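You operate a simulated robot arm through the tools that you are given. There is no shell and no other tool.

The job below is to be done with a simulated robot arm. You get a single attempt, and the scene is never put back.

## Task
Put things in order on the folding table top. At the end: the beige round brush is on the white cotton bud pot; the black flat-pin plug head (marked "TYPE 2") is on the green dish; one of the scent refills from the folding table top is on top of the purple sachet box; the white room thermometer stands where the black flat-pin plug head stood; the red rolled socks stands where the white room thermometer stood; whatever was shut is shut again. Leave all else as you found it, and nothing knocked over. Set down upright: scent refill.

The check looks at the end state, three seconds after you hand in, the way a careful person would. Anything else that was tipped, shoved, dropped, spilled or broken makes it a failure.

## Robot
A 7-joint arm with a two-finger parallel gripper, fixed in place. Base frame: the origin is at the foot of the arm, x ahead of it, y to its left, z up; the work surface is at about z = 0.8. Readings come in m, degrees, newtons and seconds.
With the tool pointing down near the work surface it reaches from about 0.3 to 0.7 m from the base axis. Its first joint turns from -66.0 to 66.0 degrees. Payload 1.57 kg.
The tool frame sits at the grasp point between the pads (the TCP): z along the fingers, y along the line on which they close. The tips reach 0.03 m beyond it. Largest opening 0.11 m; finger width 0.024, thickness 0.012; the body of the gripper, 0.048 by 0.112 m, starts 0.078 m behind the TCP.
Orientation is that of the tool frame in the base frame, as [roll, pitch, yaw] about the fixed x, y, z axes, in that order (R = Rz(yaw) Ry(pitch) Rx(roll)). With the fingers straight down and closing along the base's y, the tool's x points along the base's -x, its y along +y and its z along -z.

## Interface
- The arm moves only by the tool apply_moves. Its argument "moves" is a list of rows, each an object of numbers (a shift or turn left out is 0, a gripper value left out holds the last): "tx", "ty", "tz": the shift along the tool's x, y, z in m; "wx", "wy", "wz": the turn, a rotation vector about the tool's x, y, z in degrees; "hand": the closure, from 0 (fully open) to 1 (shut). In form: [{"tx": .., "ty": .., "tz": .., "wx": .., "wy": .., "wz": .., "hand": ..}, ...]. A call has 1 to 20 rows; each row shifts and turns the commanded pose from where the row before left it, along the tool's axes as they then stand. A row lasts 0.2 s, in which the tool goes at most 0.05 m and 8.6 degrees; a call with a longer step from one row to the next is refused whole, and so is a gripper value outside its range. Where a pose cannot be reached the arm comes as near as it can. A force on the tool above 40 N (or 10 N above the force at the start of the call, whichever is more), or a blocked arm, ends the call early, and 0.2 s more pass. Each finger travels about 0.108 m/s and halts on what it meets, pressing with about 26 N; the grip force reading is that of the motor and also rises with nothing between the fingers. The clock runs only during rows and for 0.2 s after the last one: add rows that do not move to give the fingers time. The reply holds the time, the measured pose of the TCP, the force on the tool along the base axes, the opening and the grip force, in the units named above and with some noise, with the torque about the TCP (base axes, N m) and any sound that the robot's microphone picked up.
- Cameras (640 x 400 px; columns grow to the right, rows downward): "scene" is fixed at [0.1525, -0.3877, 1.3947]; the picture's right is [0.87, -0.50, 0.00], its down [-0.33, -0.57, -0.75] and it looks along [0.37, 0.65, -0.66] (base axes); focal length 347 px, centre (320, 200). "wrist" rides on the gripper at [0.07, 0.016, -0.141] in the tool frame; the picture's right is [-0.23, 0.97, 0.00], its down [-0.86, -0.20, -0.48] and it looks along [-0.47, -0.11, 0.88] (tool axes); focal length 222 px, centre (320, 200). There is no depth. A picture from a camera that has moved, and an enlarged one, comes with that camera's place and axes in the base frame and with its lens.
- grab_frame(camera): a new picture of that camera. The clock stands still meanwhile.
- inspect(camera, box): a new picture of the part [left, top, right, bottom] of that camera's present view, enlarged. The clock stands still meanwhile.
- sign_off(): hands the job in; it is judged then, once.

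Places have to be worked out from the pictures, the camera data and where the tool is seen. Open the gripper and draw the arm clear of the work before you hand the job in, unless the task says otherwise.

The tools are called by a JSON object that holds its "op" and its "data". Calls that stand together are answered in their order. apply_moves: Moves the arm, as the interface text tells. Its arguments: {"type":"object","properties":{"moves":{"type":"array","items":{"type":"object","properties":{"tx":{"type":"number"},"ty":{"type":"number"},"tz":{"type":"number"},"wx":{"type":"number"},"wy":{"type":"number"},"wz":{"type":"number"},"hand":{"type":"number"}}}}},"required":["moves"]} The other tools are called the same way: grab_frame (camera) takes a picture; inspect (camera, box) takes an enlarged picture of a part of a camera's view; sign_off () hands the job in.

At the start:

```text
t: 0.0
tcp_pos: [0.3401, 0.0682, 1.1274]
tcp_rot: [180.0, 0.0, -180.0]
force: [0.3, 0.1, 0.5]
moment: [0.01, 0.0, 0.0]
width: 0.1101
grasp_force: 0.2
```

scene: 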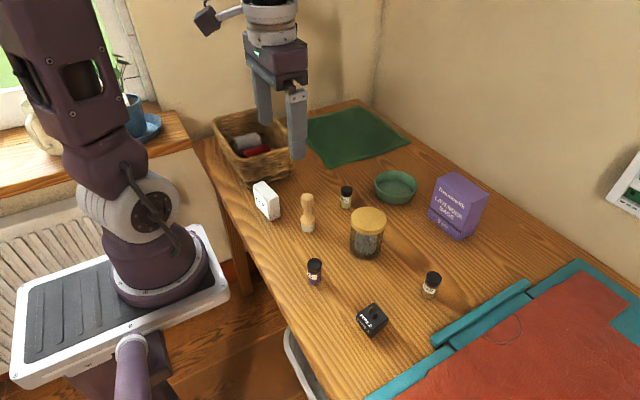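
wrist: 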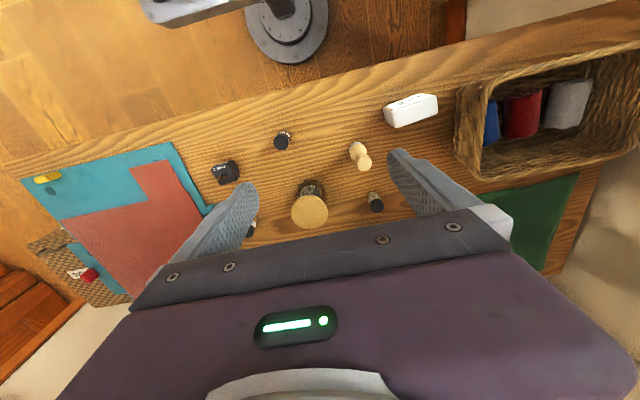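

I start by looking more closely at the scene with enlarged pictures to identify each object.

{"op": "inspect", "data": {"camera": "scene", "box": [200, 90, 360, 190]}}

{"op": "inspect", "data": {"camera": "scene", "box": [240, 160, 400, 260]}}

{"op": "inspect", "data": {"camera": "scene", "box": [290, 240, 450, 340]}}

{"op": "inspect", "data": {"camera": "scene", "box": [360, 150, 520, 250]}}

{"op": "inspect", "data": {"camera": "wrist", "box": [440, 40, 640, 200]}}

{"op": "inspect", "data": {"camera": "scene", "box": [360, 250, 640, 400]}}

```text
4.00 times, centred on (280, 140) of scene
camera zoom: at [0.1525, -0.3877, 1.3947], right [0.87, -0.5, 0.0], down [-0.33, -0.57, -0.75], along [0.37, 0.65, -0.66], focal length 1388 px, centre (480, 440)
```

zoom: 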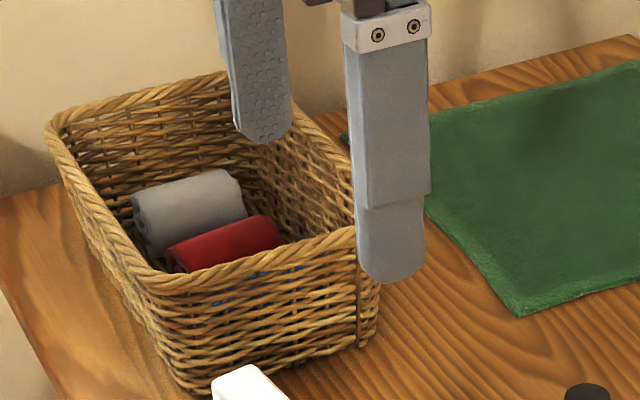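

```text
4.00 times, centred on (320, 210) of scene
camera zoom: at [0.1525, -0.3877, 1.3947], right [0.87, -0.5, 0.0], down [-0.33, -0.57, -0.75], along [0.37, 0.65, -0.66], focal length 1388 px, centre (320, 160)
```

zoom: 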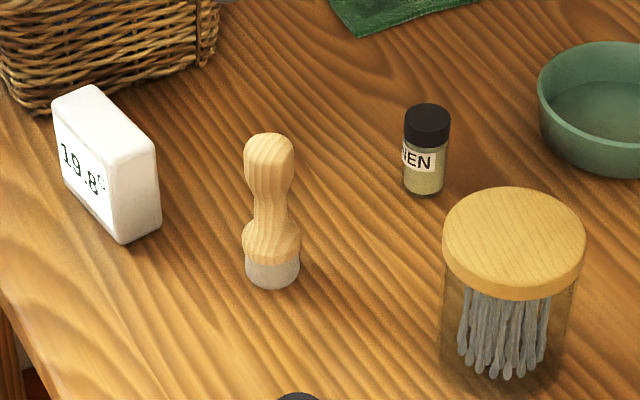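

```text
4.00 times, centred on (370, 290) of scene
camera zoom: at [0.1525, -0.3877, 1.3947], right [0.87, -0.5, 0.0], down [-0.33, -0.57, -0.75], along [0.37, 0.65, -0.66], focal length 1388 px, centre (120, -160)
```

zoom: 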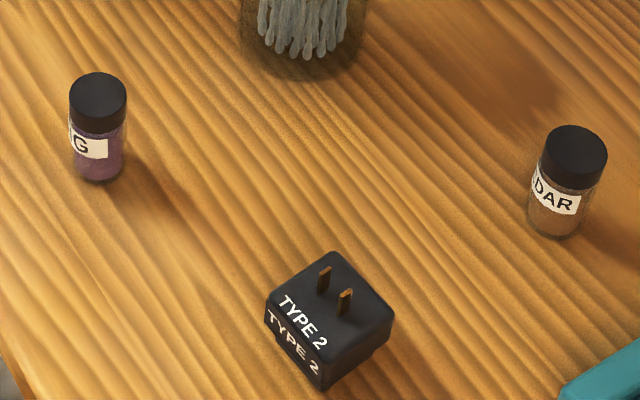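

```text
4.00 times, centred on (440, 200) of scene
camera zoom: at [0.1525, -0.3877, 1.3947], right [0.87, -0.5, 0.0], down [-0.33, -0.57, -0.75], along [0.37, 0.65, -0.66], focal length 1388 px, centre (-160, 200)
```

zoom: 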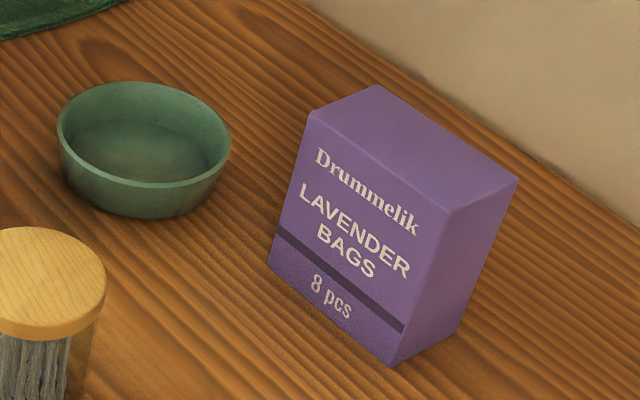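

```text
2.50 times, centred on (540, 120) of wrist
camera zoom: at [0.2695, 0.0849, 1.2686], right [0.23, 0.97, 0.0], down [0.86, -0.2, 0.48], along [0.47, -0.11, -0.88], focal length 555 px, centre (-230, 400)
```

zoom: 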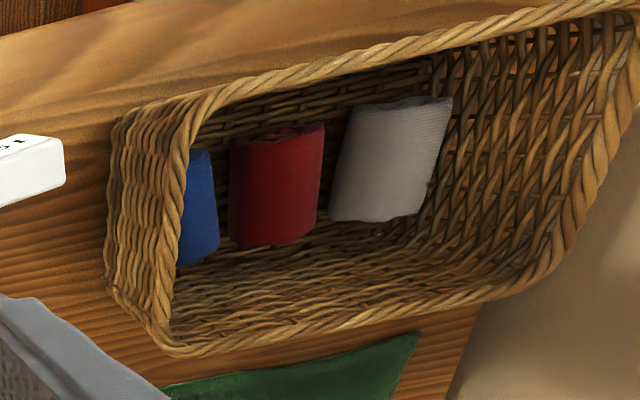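

```text
2.29 times, centred on (500, 325) of scene
camera zoom: at [0.1525, -0.3877, 1.3947], right [0.87, -0.5, 0.0], down [-0.33, -0.57, -0.75], along [0.37, 0.65, -0.66], focal length 793 px, centre (-91, -86)
```

zoom: 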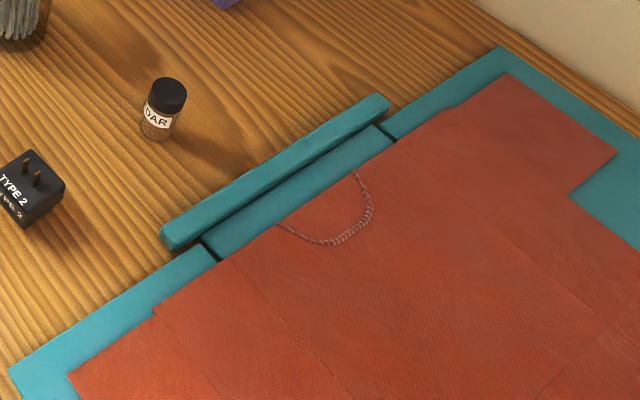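

Working from the scene camera, I place the plug at about (0.40,-0.15), the thermometer (0.357,0.226), brush (0.414,0.123), pot (0.495,0.0) and dish (0.666,0.115). The box is at about (0.718,-0.034) with its top near z 0.915, and the red socks at (0.407,0.42) in the basket. I move above the plug to check its place with the wrist camera.

{"op": "apply_moves", "data": {"moves": [{"tx": -0.01, "ty": -0.0363, "tz": 0.0212, "hand": 0}, {"tx": -0.01, "ty": -0.0363, "tz": 0.0212}, {"tx": -0.01, "ty": -0.0363, "tz": 0.0212}, {"tx": -0.01, "ty": -0.0363, "tz": 0.0212}, {"tx": -0.01, "ty": -0.0363, "tz": 0.0212}, {"tx": -0.01, "ty": -0.0363, "tz": 0.0212}, {}]}}

{"op": "grab_frame", "data": {"camera": "wrist"}}

{"op": "grab_frame", "data": {"camera": "scene"}}

```text
t: 1.6
tcp_pos: [0.4005, -0.1503, 0.9988]
tcp_rot: [-180.0, 0.0, 179.9]
force: [-1.3, 0.3, 0.0]
moment: [0.0, -0.01, 0.01]
width: 0.1098
grasp_force: 0.0
```

```text
taken
camera wrist: at [0.3297, -0.1325, 1.141], right [0.23, 0.97, 0.0], down [0.86, -0.2, 0.48], along [0.47, -0.11, -0.88], focal length 222 px, centre (320, 200)
```

wrist: 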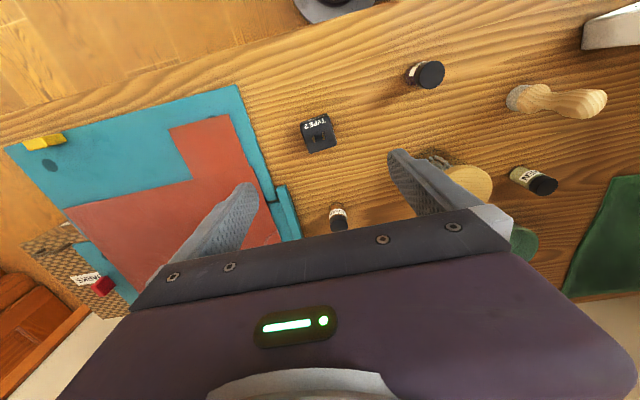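

```text
taken
```

scene: 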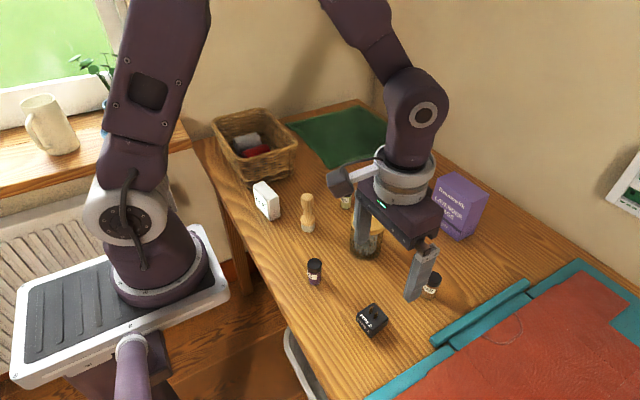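

The wrist view puts the plug at about (0.397,-0.15). I zoom in on it to check its rotation.

{"op": "inspect", "data": {"camera": "wrist", "box": [270, 90, 370, 170]}}

{"op": "inspect", "data": {"camera": "scene", "box": [340, 290, 400, 350]}}

```text
5.00 times, centred on (320, 130) of wrist
camera zoom: at [0.3297, -0.1325, 1.141], right [0.23, 0.97, 0.0], down [0.86, -0.2, 0.48], along [0.47, -0.11, -0.88], focal length 1111 px, centre (320, 550)
```

zoom: 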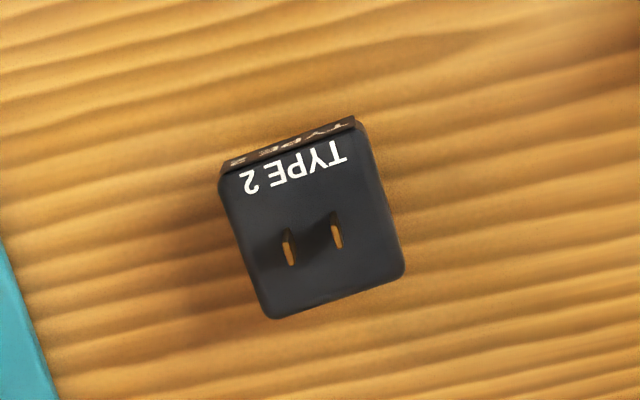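

```text
6.67 times, centred on (370, 320) of scene
camera zoom: at [0.1525, -0.3877, 1.3947], right [0.87, -0.5, 0.0], down [-0.33, -0.57, -0.75], along [0.37, 0.65, -0.66], focal length 2313 px, centre (-13, -600)
```

zoom: 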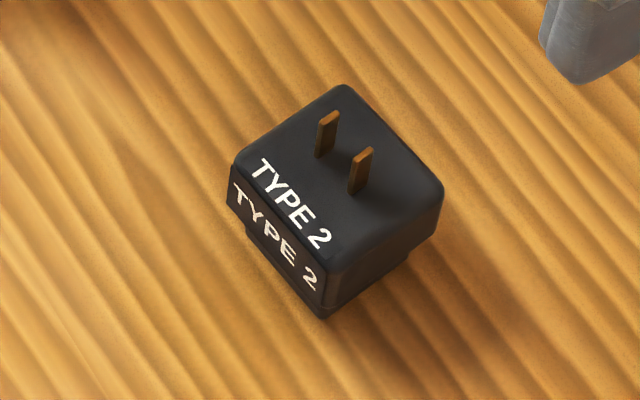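

The plug's top is at z≈0.833 and its centre at (0.396,-0.150), turned about +6° counter-clockwise, and it is roughly 0.04 square. I turn the gripper to match, lower around it and close.

{"op": "apply_moves", "data": {"moves": [{"tx": 0.0045, "ty": 0.0, "wz": -6}, {"tz": 0.045}, {"tz": 0.045}, {"tz": 0.04}, {"tz": 0.022}, {"tz": 0.0115}, {"hand": 0.5}, {"hand": 0.8}, {"hand": 0.8}, {"hand": 0.8}]}}

{"op": "inspect", "data": {"camera": "scene", "box": [320, 240, 440, 360]}}

```text
t: 3.8
tcp_pos: [0.3954, -0.1486, 0.8368]
tcp_rot: [-180.0, 0.0, -174.1]
force: [-0.1, 0.2, -1.3]
moment: [0.0, 0.01, 0.0]
width: 0.0409
grasp_force: 26.3
```

```text
3.33 times, centred on (380, 300) of scene
camera zoom: at [0.1525, -0.3877, 1.3947], right [0.87, -0.5, 0.0], down [-0.33, -0.57, -0.75], along [0.37, 0.65, -0.66], focal length 1157 px, centre (120, -133)
```

zoom: 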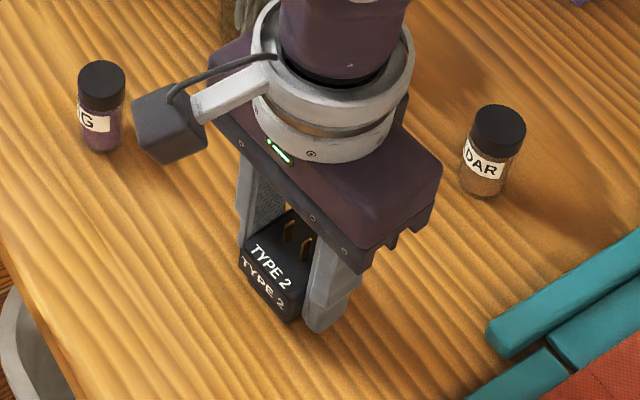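

The plug is gripped (width 0.041). I lift it, turn back and carry it high towards the dish, then look at the dish.

{"op": "apply_moves", "data": {"moves": [{"tz": -0.03}, {"tz": -0.045}, {"tz": -0.045}, {"tz": -0.045, "wz": 6}, {"tx": -0.03, "ty": 0.037}, {"tx": -0.03, "ty": 0.037}, {"tx": -0.03, "ty": 0.037}, {"tx": -0.03, "ty": 0.037}, {"tx": -0.03, "ty": 0.037}, {"tx": -0.03, "ty": 0.037}, {"tx": -0.025, "ty": 0.032}, {}]}}

{"op": "grab_frame", "data": {"camera": "wrist"}}

{"op": "grab_frame", "data": {"camera": "scene"}}

```text
t: 6.4
tcp_pos: [0.6007, 0.1065, 1.0007]
tcp_rot: [-179.9, 0.1, -179.9]
force: [-0.3, 0.2, -0.4]
moment: [-0.01, 0.0, -0.03]
width: 0.041
grasp_force: 25.7
```

```text
taken
camera wrist: at [0.5312, 0.1228, 1.1427], right [0.23, 0.97, 0.0], down [0.86, -0.2, 0.48], along [0.47, -0.11, -0.88], focal length 222 px, centre (320, 200)
```

wrist: 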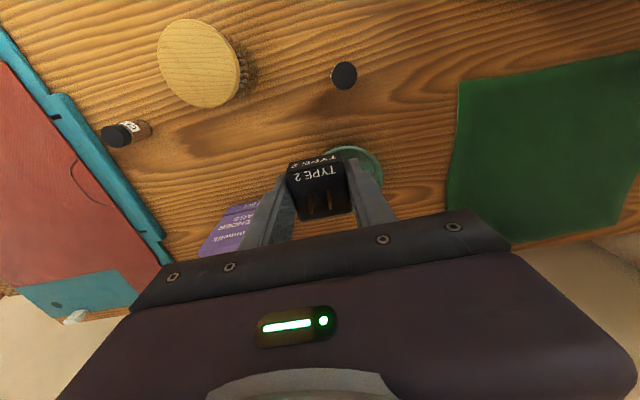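

```text
taken
```

scene: 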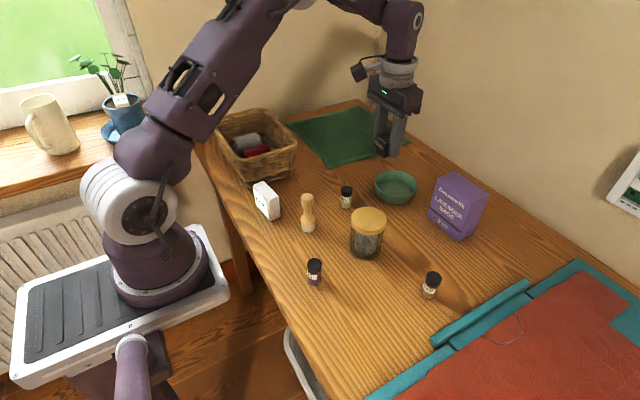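

The plug is held clear. I zoom in on the dish from both cameras to fix its centre and height.

{"op": "inspect", "data": {"camera": "scene", "box": [360, 160, 430, 215]}}

{"op": "inspect", "data": {"camera": "wrist", "box": [270, 130, 410, 220]}}

```text
7.27 times, centred on (395, 188) of scene
camera zoom: at [0.1526, -0.3877, 1.3947], right [0.87, -0.5, 0.0], down [-0.33, -0.57, -0.75], along [0.37, 0.65, -0.66], focal length 2523 px, centre (-226, 291)
```

zoom: 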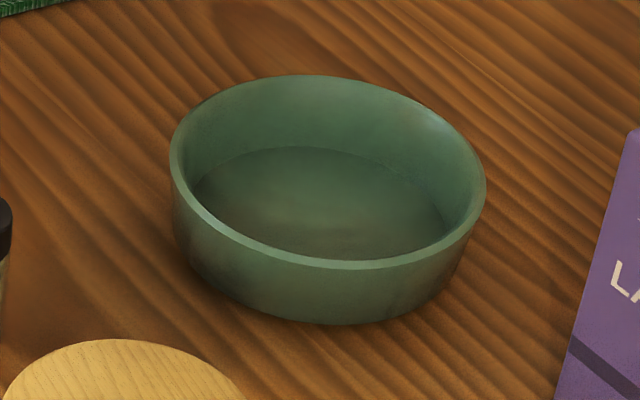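

```text
4.44 times, centred on (340, 175) of wrist
camera zoom: at [0.5312, 0.1228, 1.1427], right [0.23, 0.97, 0.0], down [0.86, -0.2, 0.48], along [0.47, -0.11, -0.88], focal length 987 px, centre (231, 311)
```

zoom: 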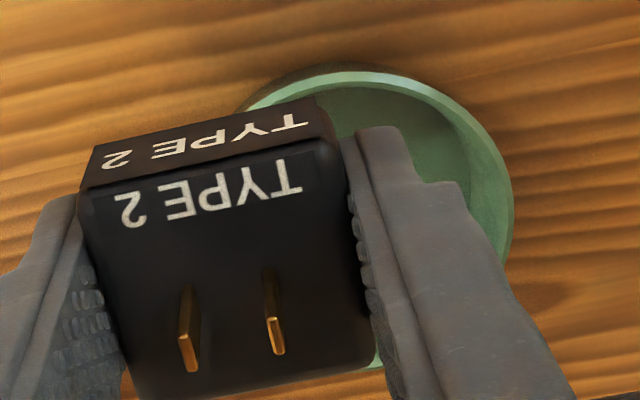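

I judge the dish centre at about (0.680,0.128), rim z≈0.828, floor ≈0.807. I move over it and lower the plug to just above the floor.

{"op": "apply_moves", "data": {"moves": [{"tx": -0.04, "ty": 0.011}, {"tx": -0.0393, "ty": 0.0105}, {}, {"tz": 0.04}, {"tz": 0.04}, {"tz": 0.04}, {"tz": 0.015}, {}]}}

{"op": "inspect", "data": {"camera": "scene", "box": [340, 130, 450, 220]}}

{"op": "grab_frame", "data": {"camera": "wrist"}}

```text
t: 8.2
tcp_pos: [0.6683, 0.1222, 0.866]
tcp_rot: [180.0, 0.0, -180.0]
force: [0.1, 1.3, -0.8]
moment: [0.0, -0.04, -0.05]
width: 0.0409
grasp_force: 25.6
out of reach, approached as far as the arm can: row 2
```

```text
4.44 times, centred on (395, 175) of scene
camera zoom: at [0.1525, -0.3877, 1.3947], right [0.87, -0.5, 0.0], down [-0.33, -0.57, -0.75], along [0.37, 0.65, -0.66], focal length 1542 px, centre (-13, 311)
```

zoom: 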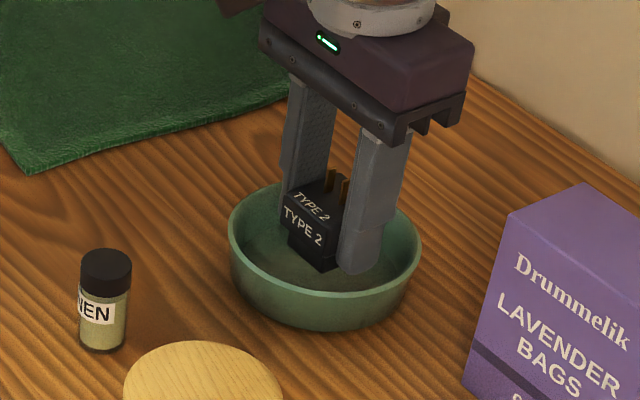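

```text
taken
camera wrist: at [0.5992, 0.139, 1.0078], right [0.23, 0.97, 0.0], down [0.86, -0.2, 0.48], along [0.47, -0.11, -0.88], focal length 222 px, centre (320, 200)
```

wrist: 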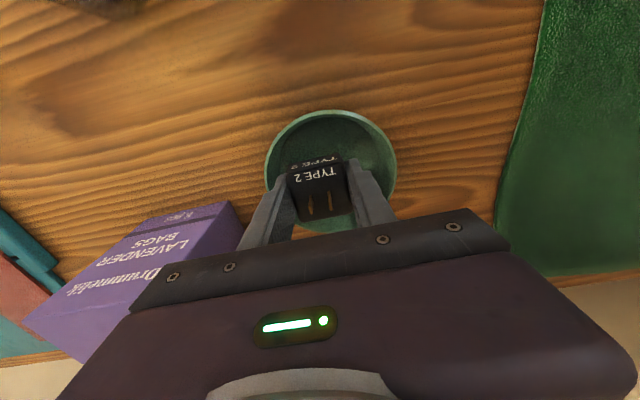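

The arm stopped about 1 cm short of the dish centre (0.6795,0.130) because of reach at the higher level. At this height I try to shift further to the centre.

{"op": "apply_moves", "data": {"moves": [{"ty": 0.007}, {"tx": -0.005}, {"tx": -0.005}, {}]}}

```text
t: 9.2
tcp_pos: [0.6789, 0.1291, 0.8667]
tcp_rot: [179.9, 0.0, -180.0]
force: [-0.2, 0.7, 0.4]
moment: [0.02, 0.01, -0.03]
width: 0.041
grasp_force: 25.5
```

The TCP is now over the dish centre. I lower in small steps and watch the force.

{"op": "apply_moves", "data": {"moves": [{"tz": 0.01}, {"tz": 0.005}, {"tz": 0.003}, {}]}}

{"op": "inspect", "data": {"camera": "scene", "box": [340, 130, 450, 220]}}

```text
t: 10.2
tcp_pos: [0.6799, 0.1301, 0.8474]
tcp_rot: [-179.9, -0.1, 180.0]
force: [0.4, -0.2, 0.5]
moment: [0.02, -0.02, 0.03]
width: 0.0408
grasp_force: 26.4
```

```text
4.44 times, centred on (395, 175) of scene
camera zoom: at [0.1525, -0.3877, 1.3947], right [0.87, -0.5, 0.0], down [-0.33, -0.57, -0.75], along [0.37, 0.65, -0.66], focal length 1542 px, centre (-13, 311)
```

zoom: 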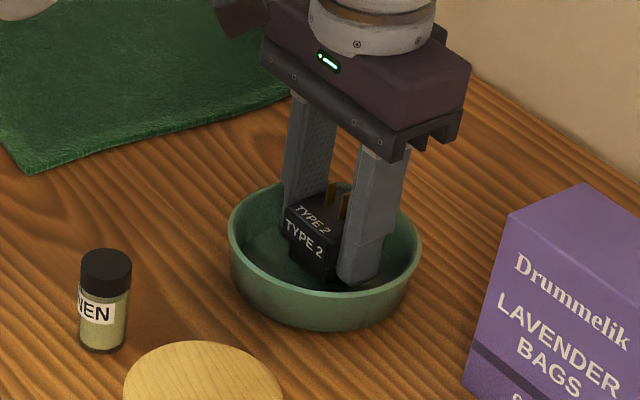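

No contact yet at 0.847, so I go down in 2 mm steps.

{"op": "apply_moves", "data": {"moves": [{"tz": 0.002}, {}]}}

{"op": "apply_moves", "data": {"moves": [{"tz": 0.002}, {}]}}

```text
t: 10.8
tcp_pos: [0.6798, 0.129, 0.8464]
tcp_rot: [180.0, 0.0, -180.0]
force: [-0.4, -0.6, -0.4]
moment: [0.03, 0.0, -0.04]
width: 0.0411
grasp_force: 26.0
```

```text
t: 11.4
tcp_pos: [0.6783, 0.1297, 0.8435]
tcp_rot: [-180.0, 0.0, 180.0]
force: [-0.3, 0.6, -0.3]
moment: [0.0, -0.01, -0.02]
width: 0.0409
grasp_force: 25.8
```

{"op": "apply_moves", "data": {"moves": [{"tz": 0.0015}, {}]}}

{"op": "apply_moves", "data": {"moves": [{"tz": 0.0015}, {}]}}

```text
t: 12.0
tcp_pos: [0.68, 0.1301, 0.8429]
tcp_rot: [179.9, 0.1, -180.0]
force: [-3.1, 0.0, 11.7]
moment: [0.01, 0.07, 0.01]
width: 0.041
grasp_force: 26.3
```

```text
t: 12.6
tcp_pos: [0.6804, 0.1311, 0.843]
tcp_rot: [-180.0, 0.3, -179.9]
force: [-9.2, 0.8, 39.0]
moment: [0.0, 0.29, -0.01]
width: 0.0412
grasp_force: 25.9
```

Contact at 0.843 (39 N now). I back off 2 mm, then open a little and rise straight up.

{"op": "apply_moves", "data": {"moves": [{"tz": -0.002}, {}, {"hand": 0.5}, {"hand": 0.5}, {"hand": 0.5}]}}

{"op": "inspect", "data": {"camera": "scene", "box": [340, 130, 450, 220]}}

```text
t: 13.8
tcp_pos: [0.6794, 0.1309, 0.8428]
tcp_rot: [-180.0, 0.1, -180.0]
force: [-0.6, 0.0, 0.2]
moment: [0.04, -0.05, 0.02]
width: 0.0549
grasp_force: 0.1
```

```text
4.44 times, centred on (395, 175) of scene
camera zoom: at [0.1525, -0.3877, 1.3947], right [0.87, -0.5, 0.0], down [-0.33, -0.57, -0.75], along [0.37, 0.65, -0.66], focal length 1542 px, centre (-13, 311)
```

zoom: 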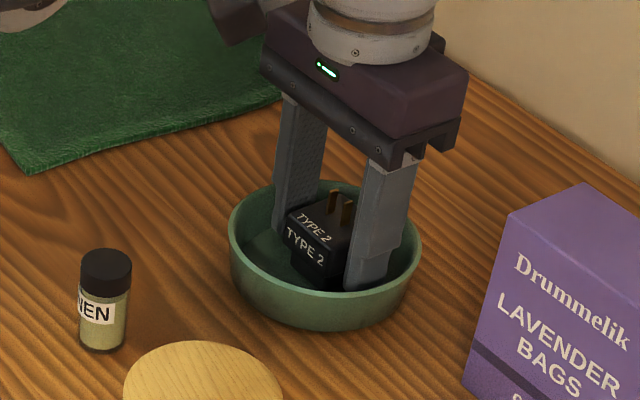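

The plug sits flat in the dish and is released. I rise, then travel over to the thermometer.

{"op": "apply_moves", "data": {"moves": [{"tz": -0.02}, {"tz": -0.03}, {"tz": -0.03, "tx": 0.01}, {"tz": -0.035, "tx": 0.025}, {"tz": -0.035, "tx": 0.03}, {"tx": 0.043, "ty": 0.016, "hand": 0}, {"tx": 0.043, "ty": 0.016}, {"tx": 0.043, "ty": 0.016}, {"tx": 0.043, "ty": 0.016}, {"tx": 0.043, "ty": 0.016}, {"tx": 0.042, "ty": 0.015}, {}]}}

{"op": "grab_frame", "data": {"camera": "wrist"}}

{"op": "grab_frame", "data": {"camera": "scene"}}

```text
t: 16.4
tcp_pos: [0.3572, 0.2263, 0.993]
tcp_rot: [-179.9, -0.1, -180.0]
force: [-0.4, -0.2, 0.3]
moment: [-0.02, 0.02, 0.02]
width: 0.11
grasp_force: 0.0
```

```text
taken
camera wrist: at [0.2872, 0.2432, 1.135], right [0.23, 0.97, 0.0], down [0.85, -0.2, 0.48], along [0.47, -0.11, -0.88], focal length 222 px, centre (320, 200)
```

wrist: 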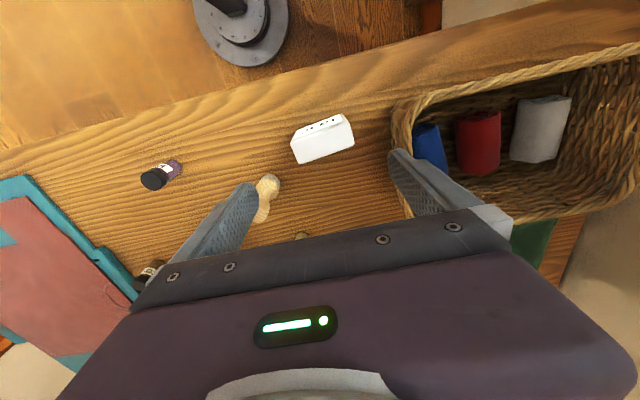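

```text
taken
```

scene: 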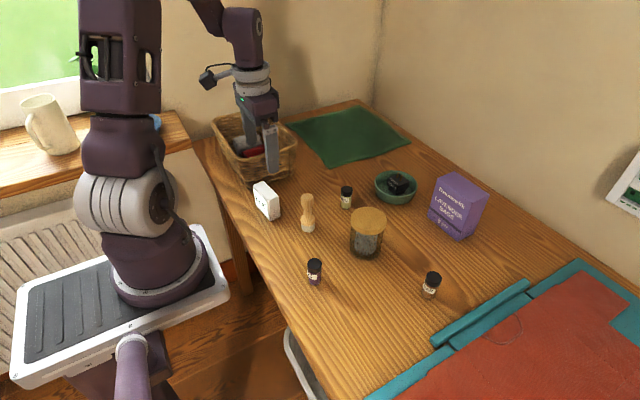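

{"op": "inspect", "data": {"camera": "wrist", "box": [270, 100, 380, 180]}}

{"op": "inspect", "data": {"camera": "scene", "box": [235, 170, 325, 240]}}

{"op": "inspect", "data": {"camera": "wrist", "box": [380, 60, 640, 220]}}

```text
5.00 times, centred on (325, 140) of wrist
camera zoom: at [0.2872, 0.2432, 1.135], right [0.23, 0.97, 0.0], down [0.85, -0.2, 0.48], along [0.47, -0.11, -0.88], focal length 1111 px, centre (295, 500)
```

zoom: 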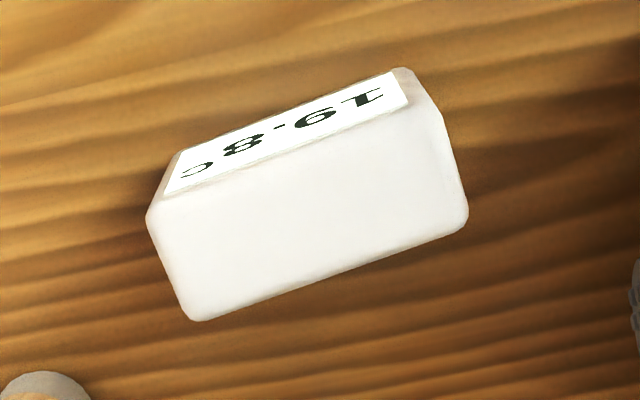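

```text
5.71 times, centred on (280, 205) of scene
camera zoom: at [0.1525, -0.3877, 1.3947], right [0.87, -0.5, 0.0], down [-0.33, -0.57, -0.75], along [0.37, 0.65, -0.66], focal length 1983 px, centre (549, 171)
```

zoom: 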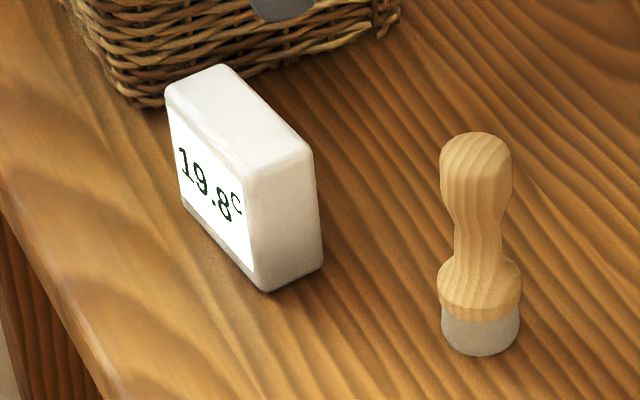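

```text
2.46 times, centred on (510, 140) of wrist
camera zoom: at [0.2872, 0.2432, 1.135], right [0.23, 0.97, 0.0], down [0.85, -0.2, 0.48], along [0.47, -0.11, -0.88], focal length 547 px, centre (-148, 348)
```

zoom: 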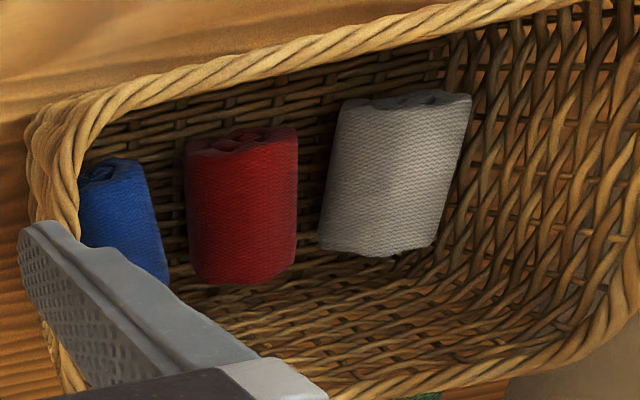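

The thermometer is centred near (0.356,0.228), about 0.065 wide and tall, 0.03 thick and turned about +6.5°. I turn to match, lower with the fingers at its two narrow sides and close.

{"op": "apply_moves", "data": {"moves": [{"tx": 0.001, "ty": 0.002, "wz": -6.5}, {"tz": 0.045}, {"tz": 0.045}, {"tz": 0.04}, {"tz": 0.02}, {}]}}

{"op": "inspect", "data": {"camera": "scene", "box": [215, 130, 325, 240]}}

{"op": "inspect", "data": {"camera": "wrist", "box": [220, 100, 420, 240]}}

```text
t: 17.8
tcp_pos: [0.3575, 0.2271, 0.8412]
tcp_rot: [-180.0, 0.0, -173.4]
force: [0.2, -0.2, 0.2]
moment: [0.0, 0.02, 0.02]
width: 0.1098
grasp_force: 0.1
```

```text
3.64 times, centred on (270, 185) of scene
camera zoom: at [0.1525, -0.3877, 1.3947], right [0.87, -0.5, 0.0], down [-0.33, -0.57, -0.75], along [0.37, 0.65, -0.66], focal length 1262 px, centre (502, 254)
```

zoom: 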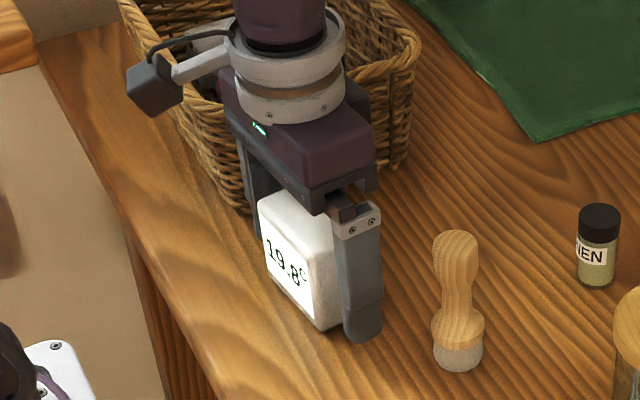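

```text
2.86 times, centred on (320, 170) of wrist
camera zoom: at [0.2862, 0.2349, 0.9837], right [0.12, 0.99, 0.0], down [0.87, -0.1, 0.48], along [0.48, -0.06, -0.88], focal length 635 px, centre (320, 286)
```

zoom: 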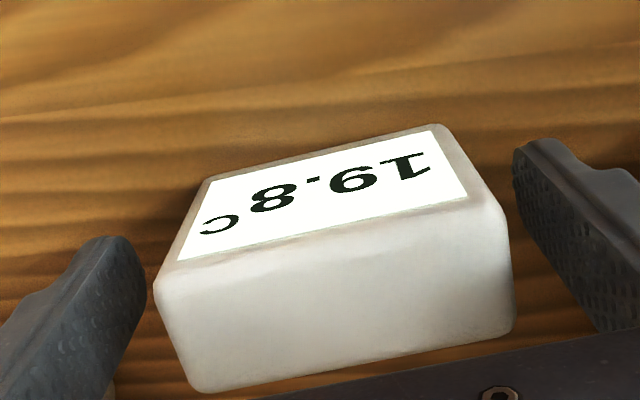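

The thermometer is between the fingers. I close.

{"op": "apply_moves", "data": {"moves": [{"hand": 0.3}, {"hand": 0.38}, {"hand": 0.55}, {"hand": 0.55}, {"hand": 0.55}]}}

{"op": "inspect", "data": {"camera": "wrist", "box": [220, 100, 420, 240]}}

```text
t: 19.0
tcp_pos: [0.3574, 0.2269, 0.8421]
tcp_rot: [180.0, 0.0, -173.5]
force: [0.2, -0.6, 0.0]
moment: [0.03, 0.02, -0.01]
width: 0.0745
grasp_force: 25.9
```

```text
2.86 times, centred on (320, 170) of wrist
camera zoom: at [0.2862, 0.2349, 0.984], right [0.12, 0.99, 0.0], down [0.87, -0.1, 0.48], along [0.48, -0.06, -0.88], focal length 635 px, centre (320, 286)
```

zoom: 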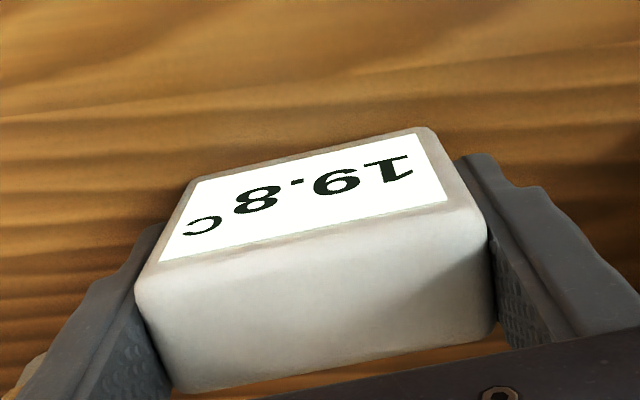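

It's held (width 0.0745), and it slid about 4–5 mm towards -y while being centred, so it originally stood at about (0.356,0.231). I carry it over the plug's old spot and lower to just above the table.

{"op": "apply_moves", "data": {"moves": [{"tz": -0.02}, {"tz": -0.04}, {"tz": -0.045}, {"tz": -0.045}, {"tz": -0.03}, {"ty": -0.0474}, {"ty": -0.0474}, {"ty": -0.0474}, {"ty": -0.0474}, {"ty": -0.0474}, {"ty": -0.0474}, {"ty": -0.0474}, {"ty": -0.0471, "tx": 0.0009}, {}, {"tz": 0.045}, {"tz": 0.045}, {"tz": 0.045}, {"tz": 0.03}, {}]}}

{"op": "grab_frame", "data": {"camera": "scene"}}

{"op": "grab_frame", "data": {"camera": "wrist"}}

```text
t: 23.0
tcp_pos: [0.3968, -0.1509, 0.857]
tcp_rot: [180.0, 0.0, -173.5]
force: [0.9, -0.4, -1.6]
moment: [-0.02, 0.01, -0.01]
width: 0.0745
grasp_force: 25.6
```

```text
taken
```

scene: 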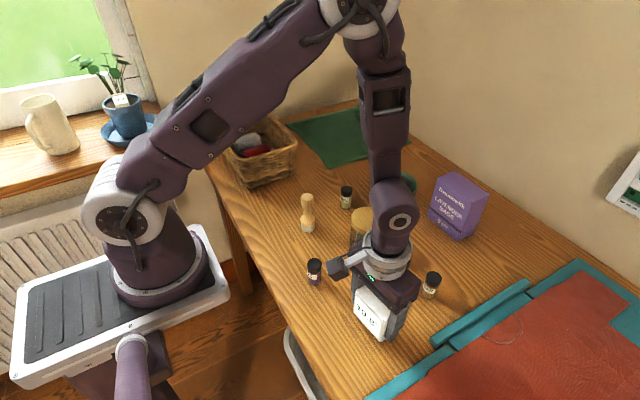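

```text
taken
camera wrist: at [0.3255, -0.1417, 0.9992], right [0.12, 0.99, 0.0], down [0.87, -0.1, 0.48], along [0.48, -0.05, -0.88], focal length 222 px, centre (320, 200)
```

wrist: 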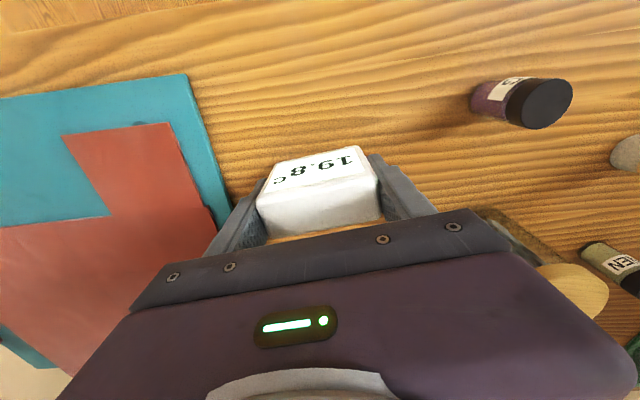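

The thermometer hangs just above the spot. I fine-tune by 2 mm and lower to contact.

{"op": "apply_moves", "data": {"moves": [{"tx": -0.002, "ty": 0.001}, {"tz": 0.01}, {"tz": 0.003}, {}]}}

{"op": "apply_moves", "data": {"moves": [{"tz": 0.0015}, {}]}}

```text
t: 24.0
tcp_pos: [0.3985, -0.1482, 0.8442]
tcp_rot: [-180.0, 0.0, -173.4]
force: [0.6, 0.6, -0.9]
moment: [-0.03, -0.02, 0.01]
width: 0.0746
grasp_force: 25.7
```

```text
t: 24.6
tcp_pos: [0.3985, -0.1485, 0.8427]
tcp_rot: [180.0, 0.0, -173.5]
force: [-0.5, 0.3, -0.9]
moment: [-0.01, -0.03, 0.04]
width: 0.0746
grasp_force: 25.5
```

{"op": "apply_moves", "data": {"moves": [{"tz": 0.001}, {}]}}

```text
t: 25.2
tcp_pos: [0.4007, -0.1482, 0.8421]
tcp_rot: [-180.0, 0.0, -173.5]
force: [0.0, 0.6, 0.1]
moment: [0.0, -0.03, -0.02]
width: 0.0745
grasp_force: 26.0
```

{"op": "apply_moves", "data": {"moves": [{"tz": 0.001}, {}]}}

```text
t: 25.8
tcp_pos: [0.4007, -0.1477, 0.8413]
tcp_rot: [179.9, 0.0, -173.6]
force: [-3.8, 0.6, 19.4]
moment: [0.03, 0.12, 0.01]
width: 0.0747
grasp_force: 25.9
```

Contact. I relieve 1 mm, open gently and check before rising.

{"op": "apply_moves", "data": {"moves": [{"tz": -0.0007}, {"hand": 0.25}, {"hand": 0.12}, {"hand": 0.12}, {}]}}

{"op": "inspect", "data": {"camera": "wrist", "box": [220, 100, 420, 240]}}

{"op": "inspect", "data": {"camera": "scene", "box": [300, 240, 440, 360]}}

```text
t: 27.0
tcp_pos: [0.4012, -0.1478, 0.8418]
tcp_rot: [179.9, 0.0, -173.5]
force: [0.1, -0.2, -0.6]
moment: [-0.01, 0.0, -0.04]
width: 0.097
grasp_force: 0.1
```

```text
2.86 times, centred on (320, 170) of wrist
camera zoom: at [0.3294, -0.1392, 0.9845], right [0.12, 0.99, 0.0], down [0.87, -0.1, 0.48], along [0.48, -0.06, -0.88], focal length 635 px, centre (320, 286)
```

zoom: 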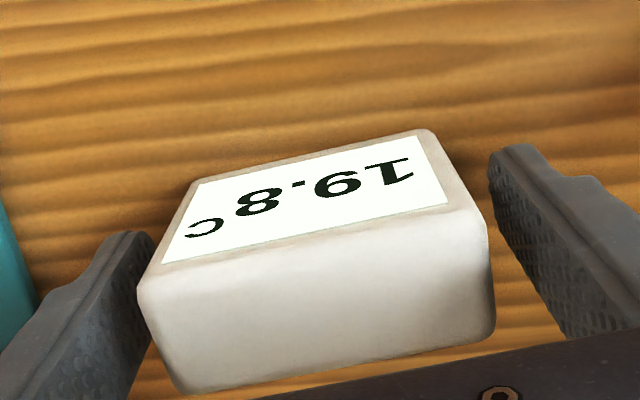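

```text
3.33 times, centred on (370, 300) of scene
camera zoom: at [0.1525, -0.3877, 1.3947], right [0.87, -0.5, 0.0], down [-0.33, -0.57, -0.75], along [0.37, 0.65, -0.66], focal length 1157 px, centre (153, -133)
```

zoom: 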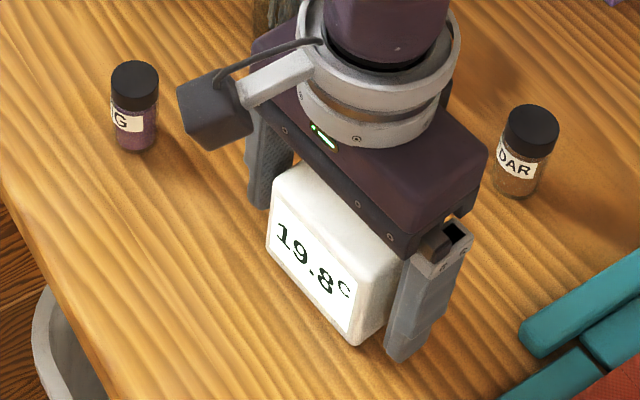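

The thermometer stands upright at about (0.398,-0.149). I rise, straighten and go above the "DAR" refill near (0.533,-0.157).

{"op": "apply_moves", "data": {"moves": [{"tz": -0.03}, {"tz": -0.045}, {"tz": -0.045}, {"tz": -0.04, "wz": 6.5}, {"tx": -0.044, "ty": -0.003, "hand": 0.2}, {"tx": -0.044, "ty": -0.003}, {"tx": -0.044, "ty": -0.003}, {}]}}

{"op": "grab_frame", "data": {"camera": "wrist"}}

{"op": "grab_frame", "data": {"camera": "scene"}}

```text
t: 28.8
tcp_pos: [0.5334, -0.1588, 1.0015]
tcp_rot: [180.0, 0.0, 180.0]
force: [0.1, 0.6, 0.3]
moment: [0.02, -0.01, 0.01]
width: 0.0879
grasp_force: 0.1
```

```text
taken
camera wrist: at [0.4629, -0.1422, 1.1447], right [0.23, 0.97, 0.0], down [0.86, -0.2, 0.48], along [0.47, -0.11, -0.88], focal length 222 px, centre (320, 200)
```

wrist: 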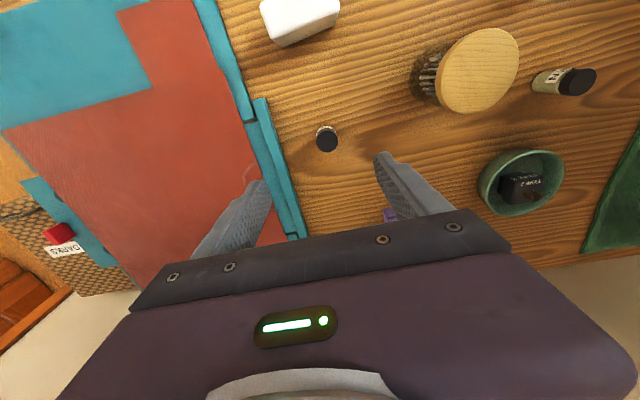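

```text
taken
```

scene: 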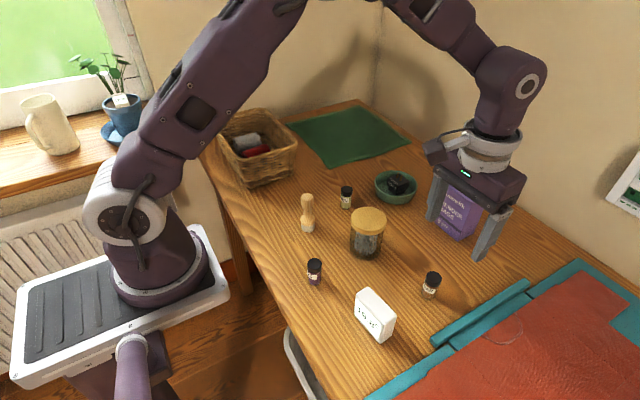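

{"op": "inspect", "data": {"camera": "wrist", "box": [280, 105, 380, 175]}}

{"op": "inspect", "data": {"camera": "scene", "box": [405, 255, 465, 310]}}

{"op": "inspect", "data": {"camera": "scene", "box": [340, 270, 420, 350]}}

```text
5.71 times, centred on (330, 140) of wrist
camera zoom: at [0.4629, -0.1422, 1.1447], right [0.23, 0.97, 0.0], down [0.86, -0.2, 0.48], along [0.47, -0.11, -0.88], focal length 1269 px, centre (263, 543)
```

zoom: 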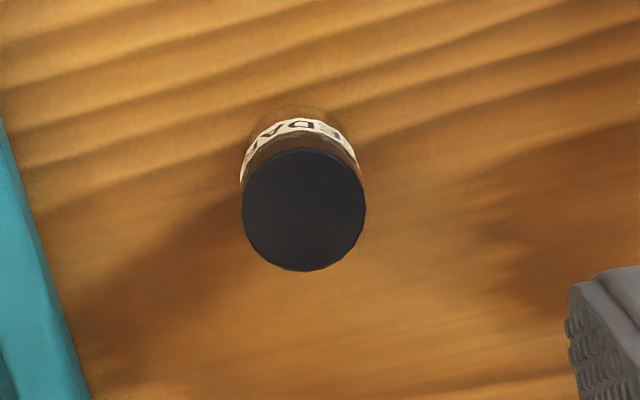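

```text
7.27 times, centred on (435, 282) of scene
camera zoom: at [0.1525, -0.3877, 1.3947], right [0.87, -0.5, 0.0], down [-0.33, -0.57, -0.75], along [0.37, 0.65, -0.66], focal length 2523 px, centre (-516, -400)
```

zoom: 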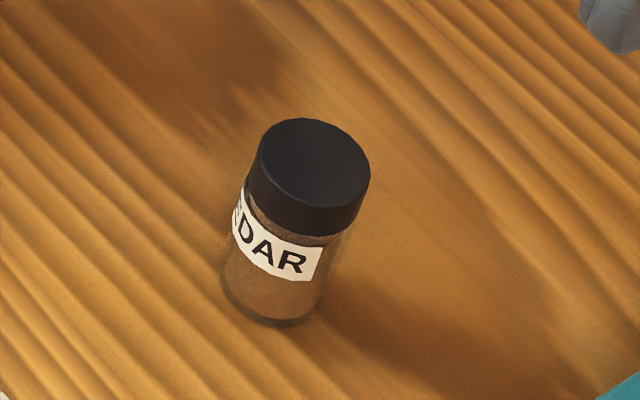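

```text
5.00 times, centred on (380, 310) of scene
camera zoom: at [0.1525, -0.3877, 1.3947], right [0.87, -0.5, 0.0], down [-0.33, -0.57, -0.75], along [0.37, 0.65, -0.66], focal length 1735 px, centre (20, -350)
```

zoom: 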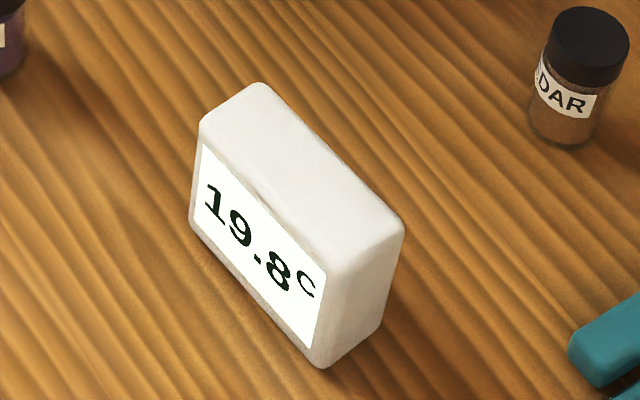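

The refill is at about (0.536,-0.152), 0.028 across and 0.054 tall. I centre, lower around it and close.

{"op": "apply_moves", "data": {"moves": [{"tx": -0.0026, "ty": 0.0068, "hand": 0.35}, {"tz": 0.045}, {"tz": 0.045}, {"tz": 0.04}, {"tz": 0.022}, {"tz": 0.0115}, {}]}}

{"op": "inspect", "data": {"camera": "wrist", "box": [240, 100, 400, 220]}}

```text
t: 30.4
tcp_pos: [0.5331, -0.151, 0.8382]
tcp_rot: [180.0, 0.0, 180.0]
force: [0.1, -0.4, 0.2]
moment: [0.0, -0.01, 0.01]
width: 0.0715
grasp_force: 0.0
```

```text
3.33 times, centred on (320, 160) of wrist
camera zoom: at [0.4638, -0.1347, 0.9801], right [0.23, 0.97, 0.0], down [0.85, -0.2, 0.48], along [0.47, -0.11, -0.88], focal length 740 px, centre (320, 333)
```

zoom: 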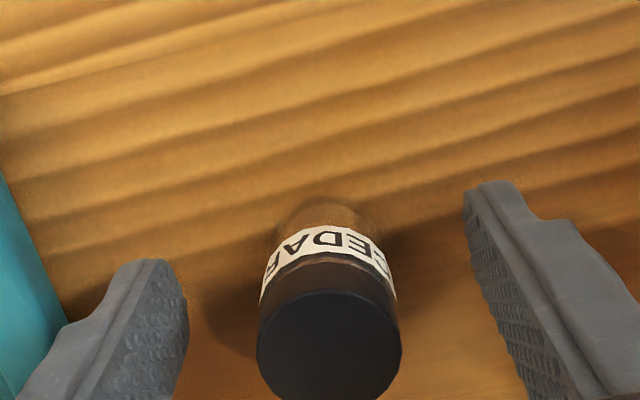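

The refill is centred between the fingers. I close and lift.

{"op": "apply_moves", "data": {"moves": [{"hand": 0.6}, {"hand": 0.7}, {"hand": 0.85}, {"hand": 0.85}, {"hand": 0.85}]}}

{"op": "inspect", "data": {"camera": "wrist", "box": [240, 100, 400, 220]}}

```text
t: 31.6
tcp_pos: [0.5333, -0.1506, 0.8394]
tcp_rot: [180.0, 0.1, -179.9]
force: [0.2, 0.0, 0.2]
moment: [-0.04, 0.0, 0.01]
width: 0.0278
grasp_force: 25.7
```

```text
3.33 times, centred on (320, 160) of wrist
camera zoom: at [0.4638, -0.1348, 0.9804], right [0.23, 0.97, 0.0], down [0.86, -0.2, 0.48], along [0.47, -0.11, -0.88], focal length 740 px, centre (320, 333)
```

zoom: 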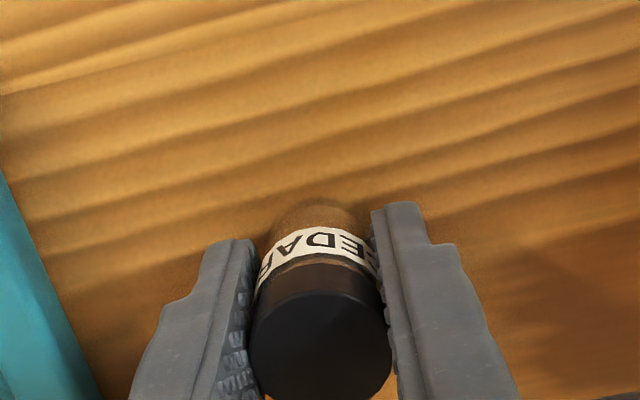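

It's gripped, but the box centre (x≈0.718) is beyond the vertical-tool reach. I release it here, tilt the gripper 25° forward in place (about the closing axis, so the fingers just swing beside the refill), and regrip it with the refill still upright.

{"op": "apply_moves", "data": {"moves": [{"hand": 0.5}, {"hand": 0.35}, {"hand": 0.35}, {"tz": -0.002}, {"wy": -8.4}, {"wy": -8.4}, {"wy": -8.2}, {}]}}

{"op": "inspect", "data": {"camera": "wrist", "box": [200, 60, 440, 240]}}

{"op": "inspect", "data": {"camera": "scene", "box": [330, 200, 490, 350]}}

```text
t: 33.4
tcp_pos: [0.5336, -0.1495, 0.8395]
tcp_rot: [-180.0, 25.0, 180.0]
force: [0.3, 0.4, -0.1]
moment: [-0.01, -0.02, -0.01]
width: 0.0717
grasp_force: 0.1
```

```text
2.22 times, centred on (320, 150) of wrist
camera zoom: at [0.4112, -0.1334, 0.9397], right [0.21, 0.97, 0.1], down [0.57, -0.2, 0.8], along [0.79, -0.11, -0.6], focal length 494 px, centre (320, 311)
```

zoom: 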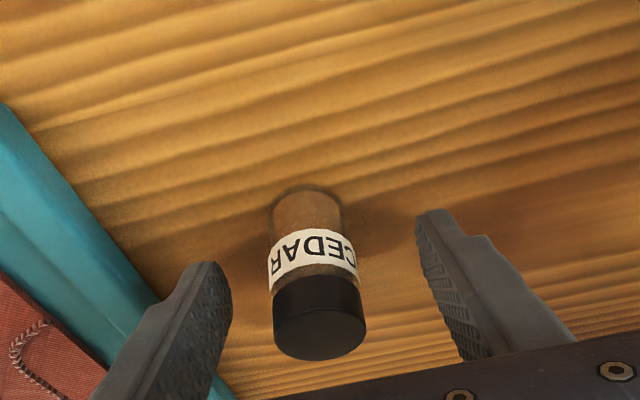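

```text
2.67 times, centred on (410, 275) of scene
camera zoom: at [0.1525, -0.3877, 1.3947], right [0.87, -0.5, 0.0], down [-0.33, -0.57, -0.75], along [0.37, 0.65, -0.66], focal length 925 px, centre (80, 0)
```

zoom: 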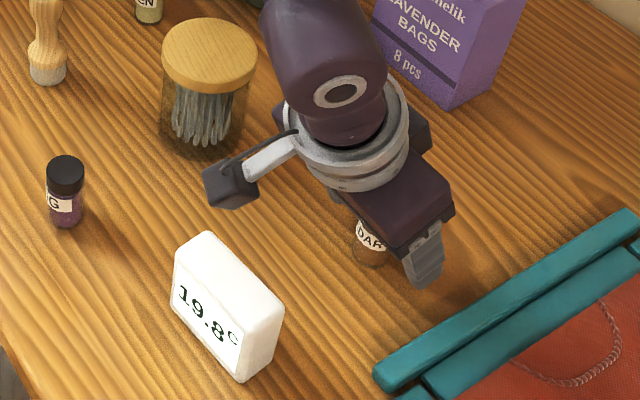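

The refill stands upright between the tilted fingers and the thermometer is clear. I close and lift straight up (base z).

{"op": "apply_moves", "data": {"moves": [{"hand": 0.6}, {"hand": 0.7}, {"hand": 0.85}, {"hand": 0.85}, {"hand": 0.85}, {"tx": -0.00845, "tz": -0.01812}, {}]}}

{"op": "inspect", "data": {"camera": "wrist", "box": [200, 60, 440, 240]}}

{"op": "inspect", "data": {"camera": "scene", "box": [330, 200, 490, 350]}}

```text
t: 35.0
tcp_pos: [0.535, -0.1492, 0.8613]
tcp_rot: [-179.9, 25.0, 180.0]
force: [-0.3, 0.2, -1.2]
moment: [0.01, -0.01, -0.05]
width: 0.0279
grasp_force: 25.9
```

```text
2.22 times, centred on (320, 150) of wrist
camera zoom: at [0.4117, -0.1327, 0.9598], right [0.21, 0.97, 0.1], down [0.57, -0.2, 0.8], along [0.79, -0.11, -0.6], focal length 494 px, centre (320, 311)
```

zoom: 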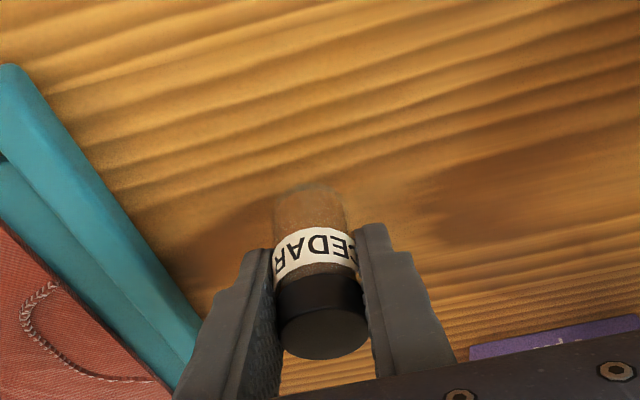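

```text
2.67 times, centred on (410, 275) of scene
camera zoom: at [0.1525, -0.3877, 1.3947], right [0.87, -0.5, 0.0], down [-0.33, -0.57, -0.75], along [0.37, 0.65, -0.66], focal length 925 px, centre (80, 0)
```

zoom: 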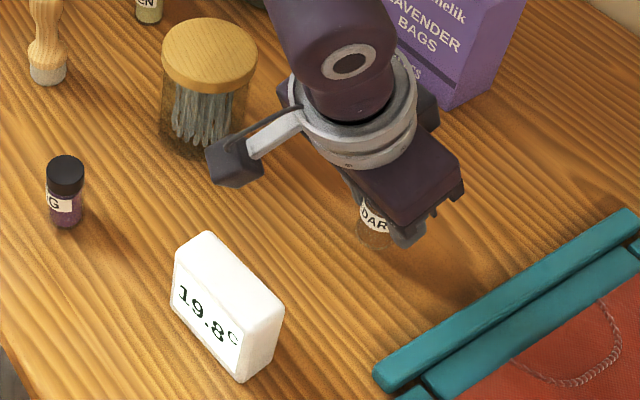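

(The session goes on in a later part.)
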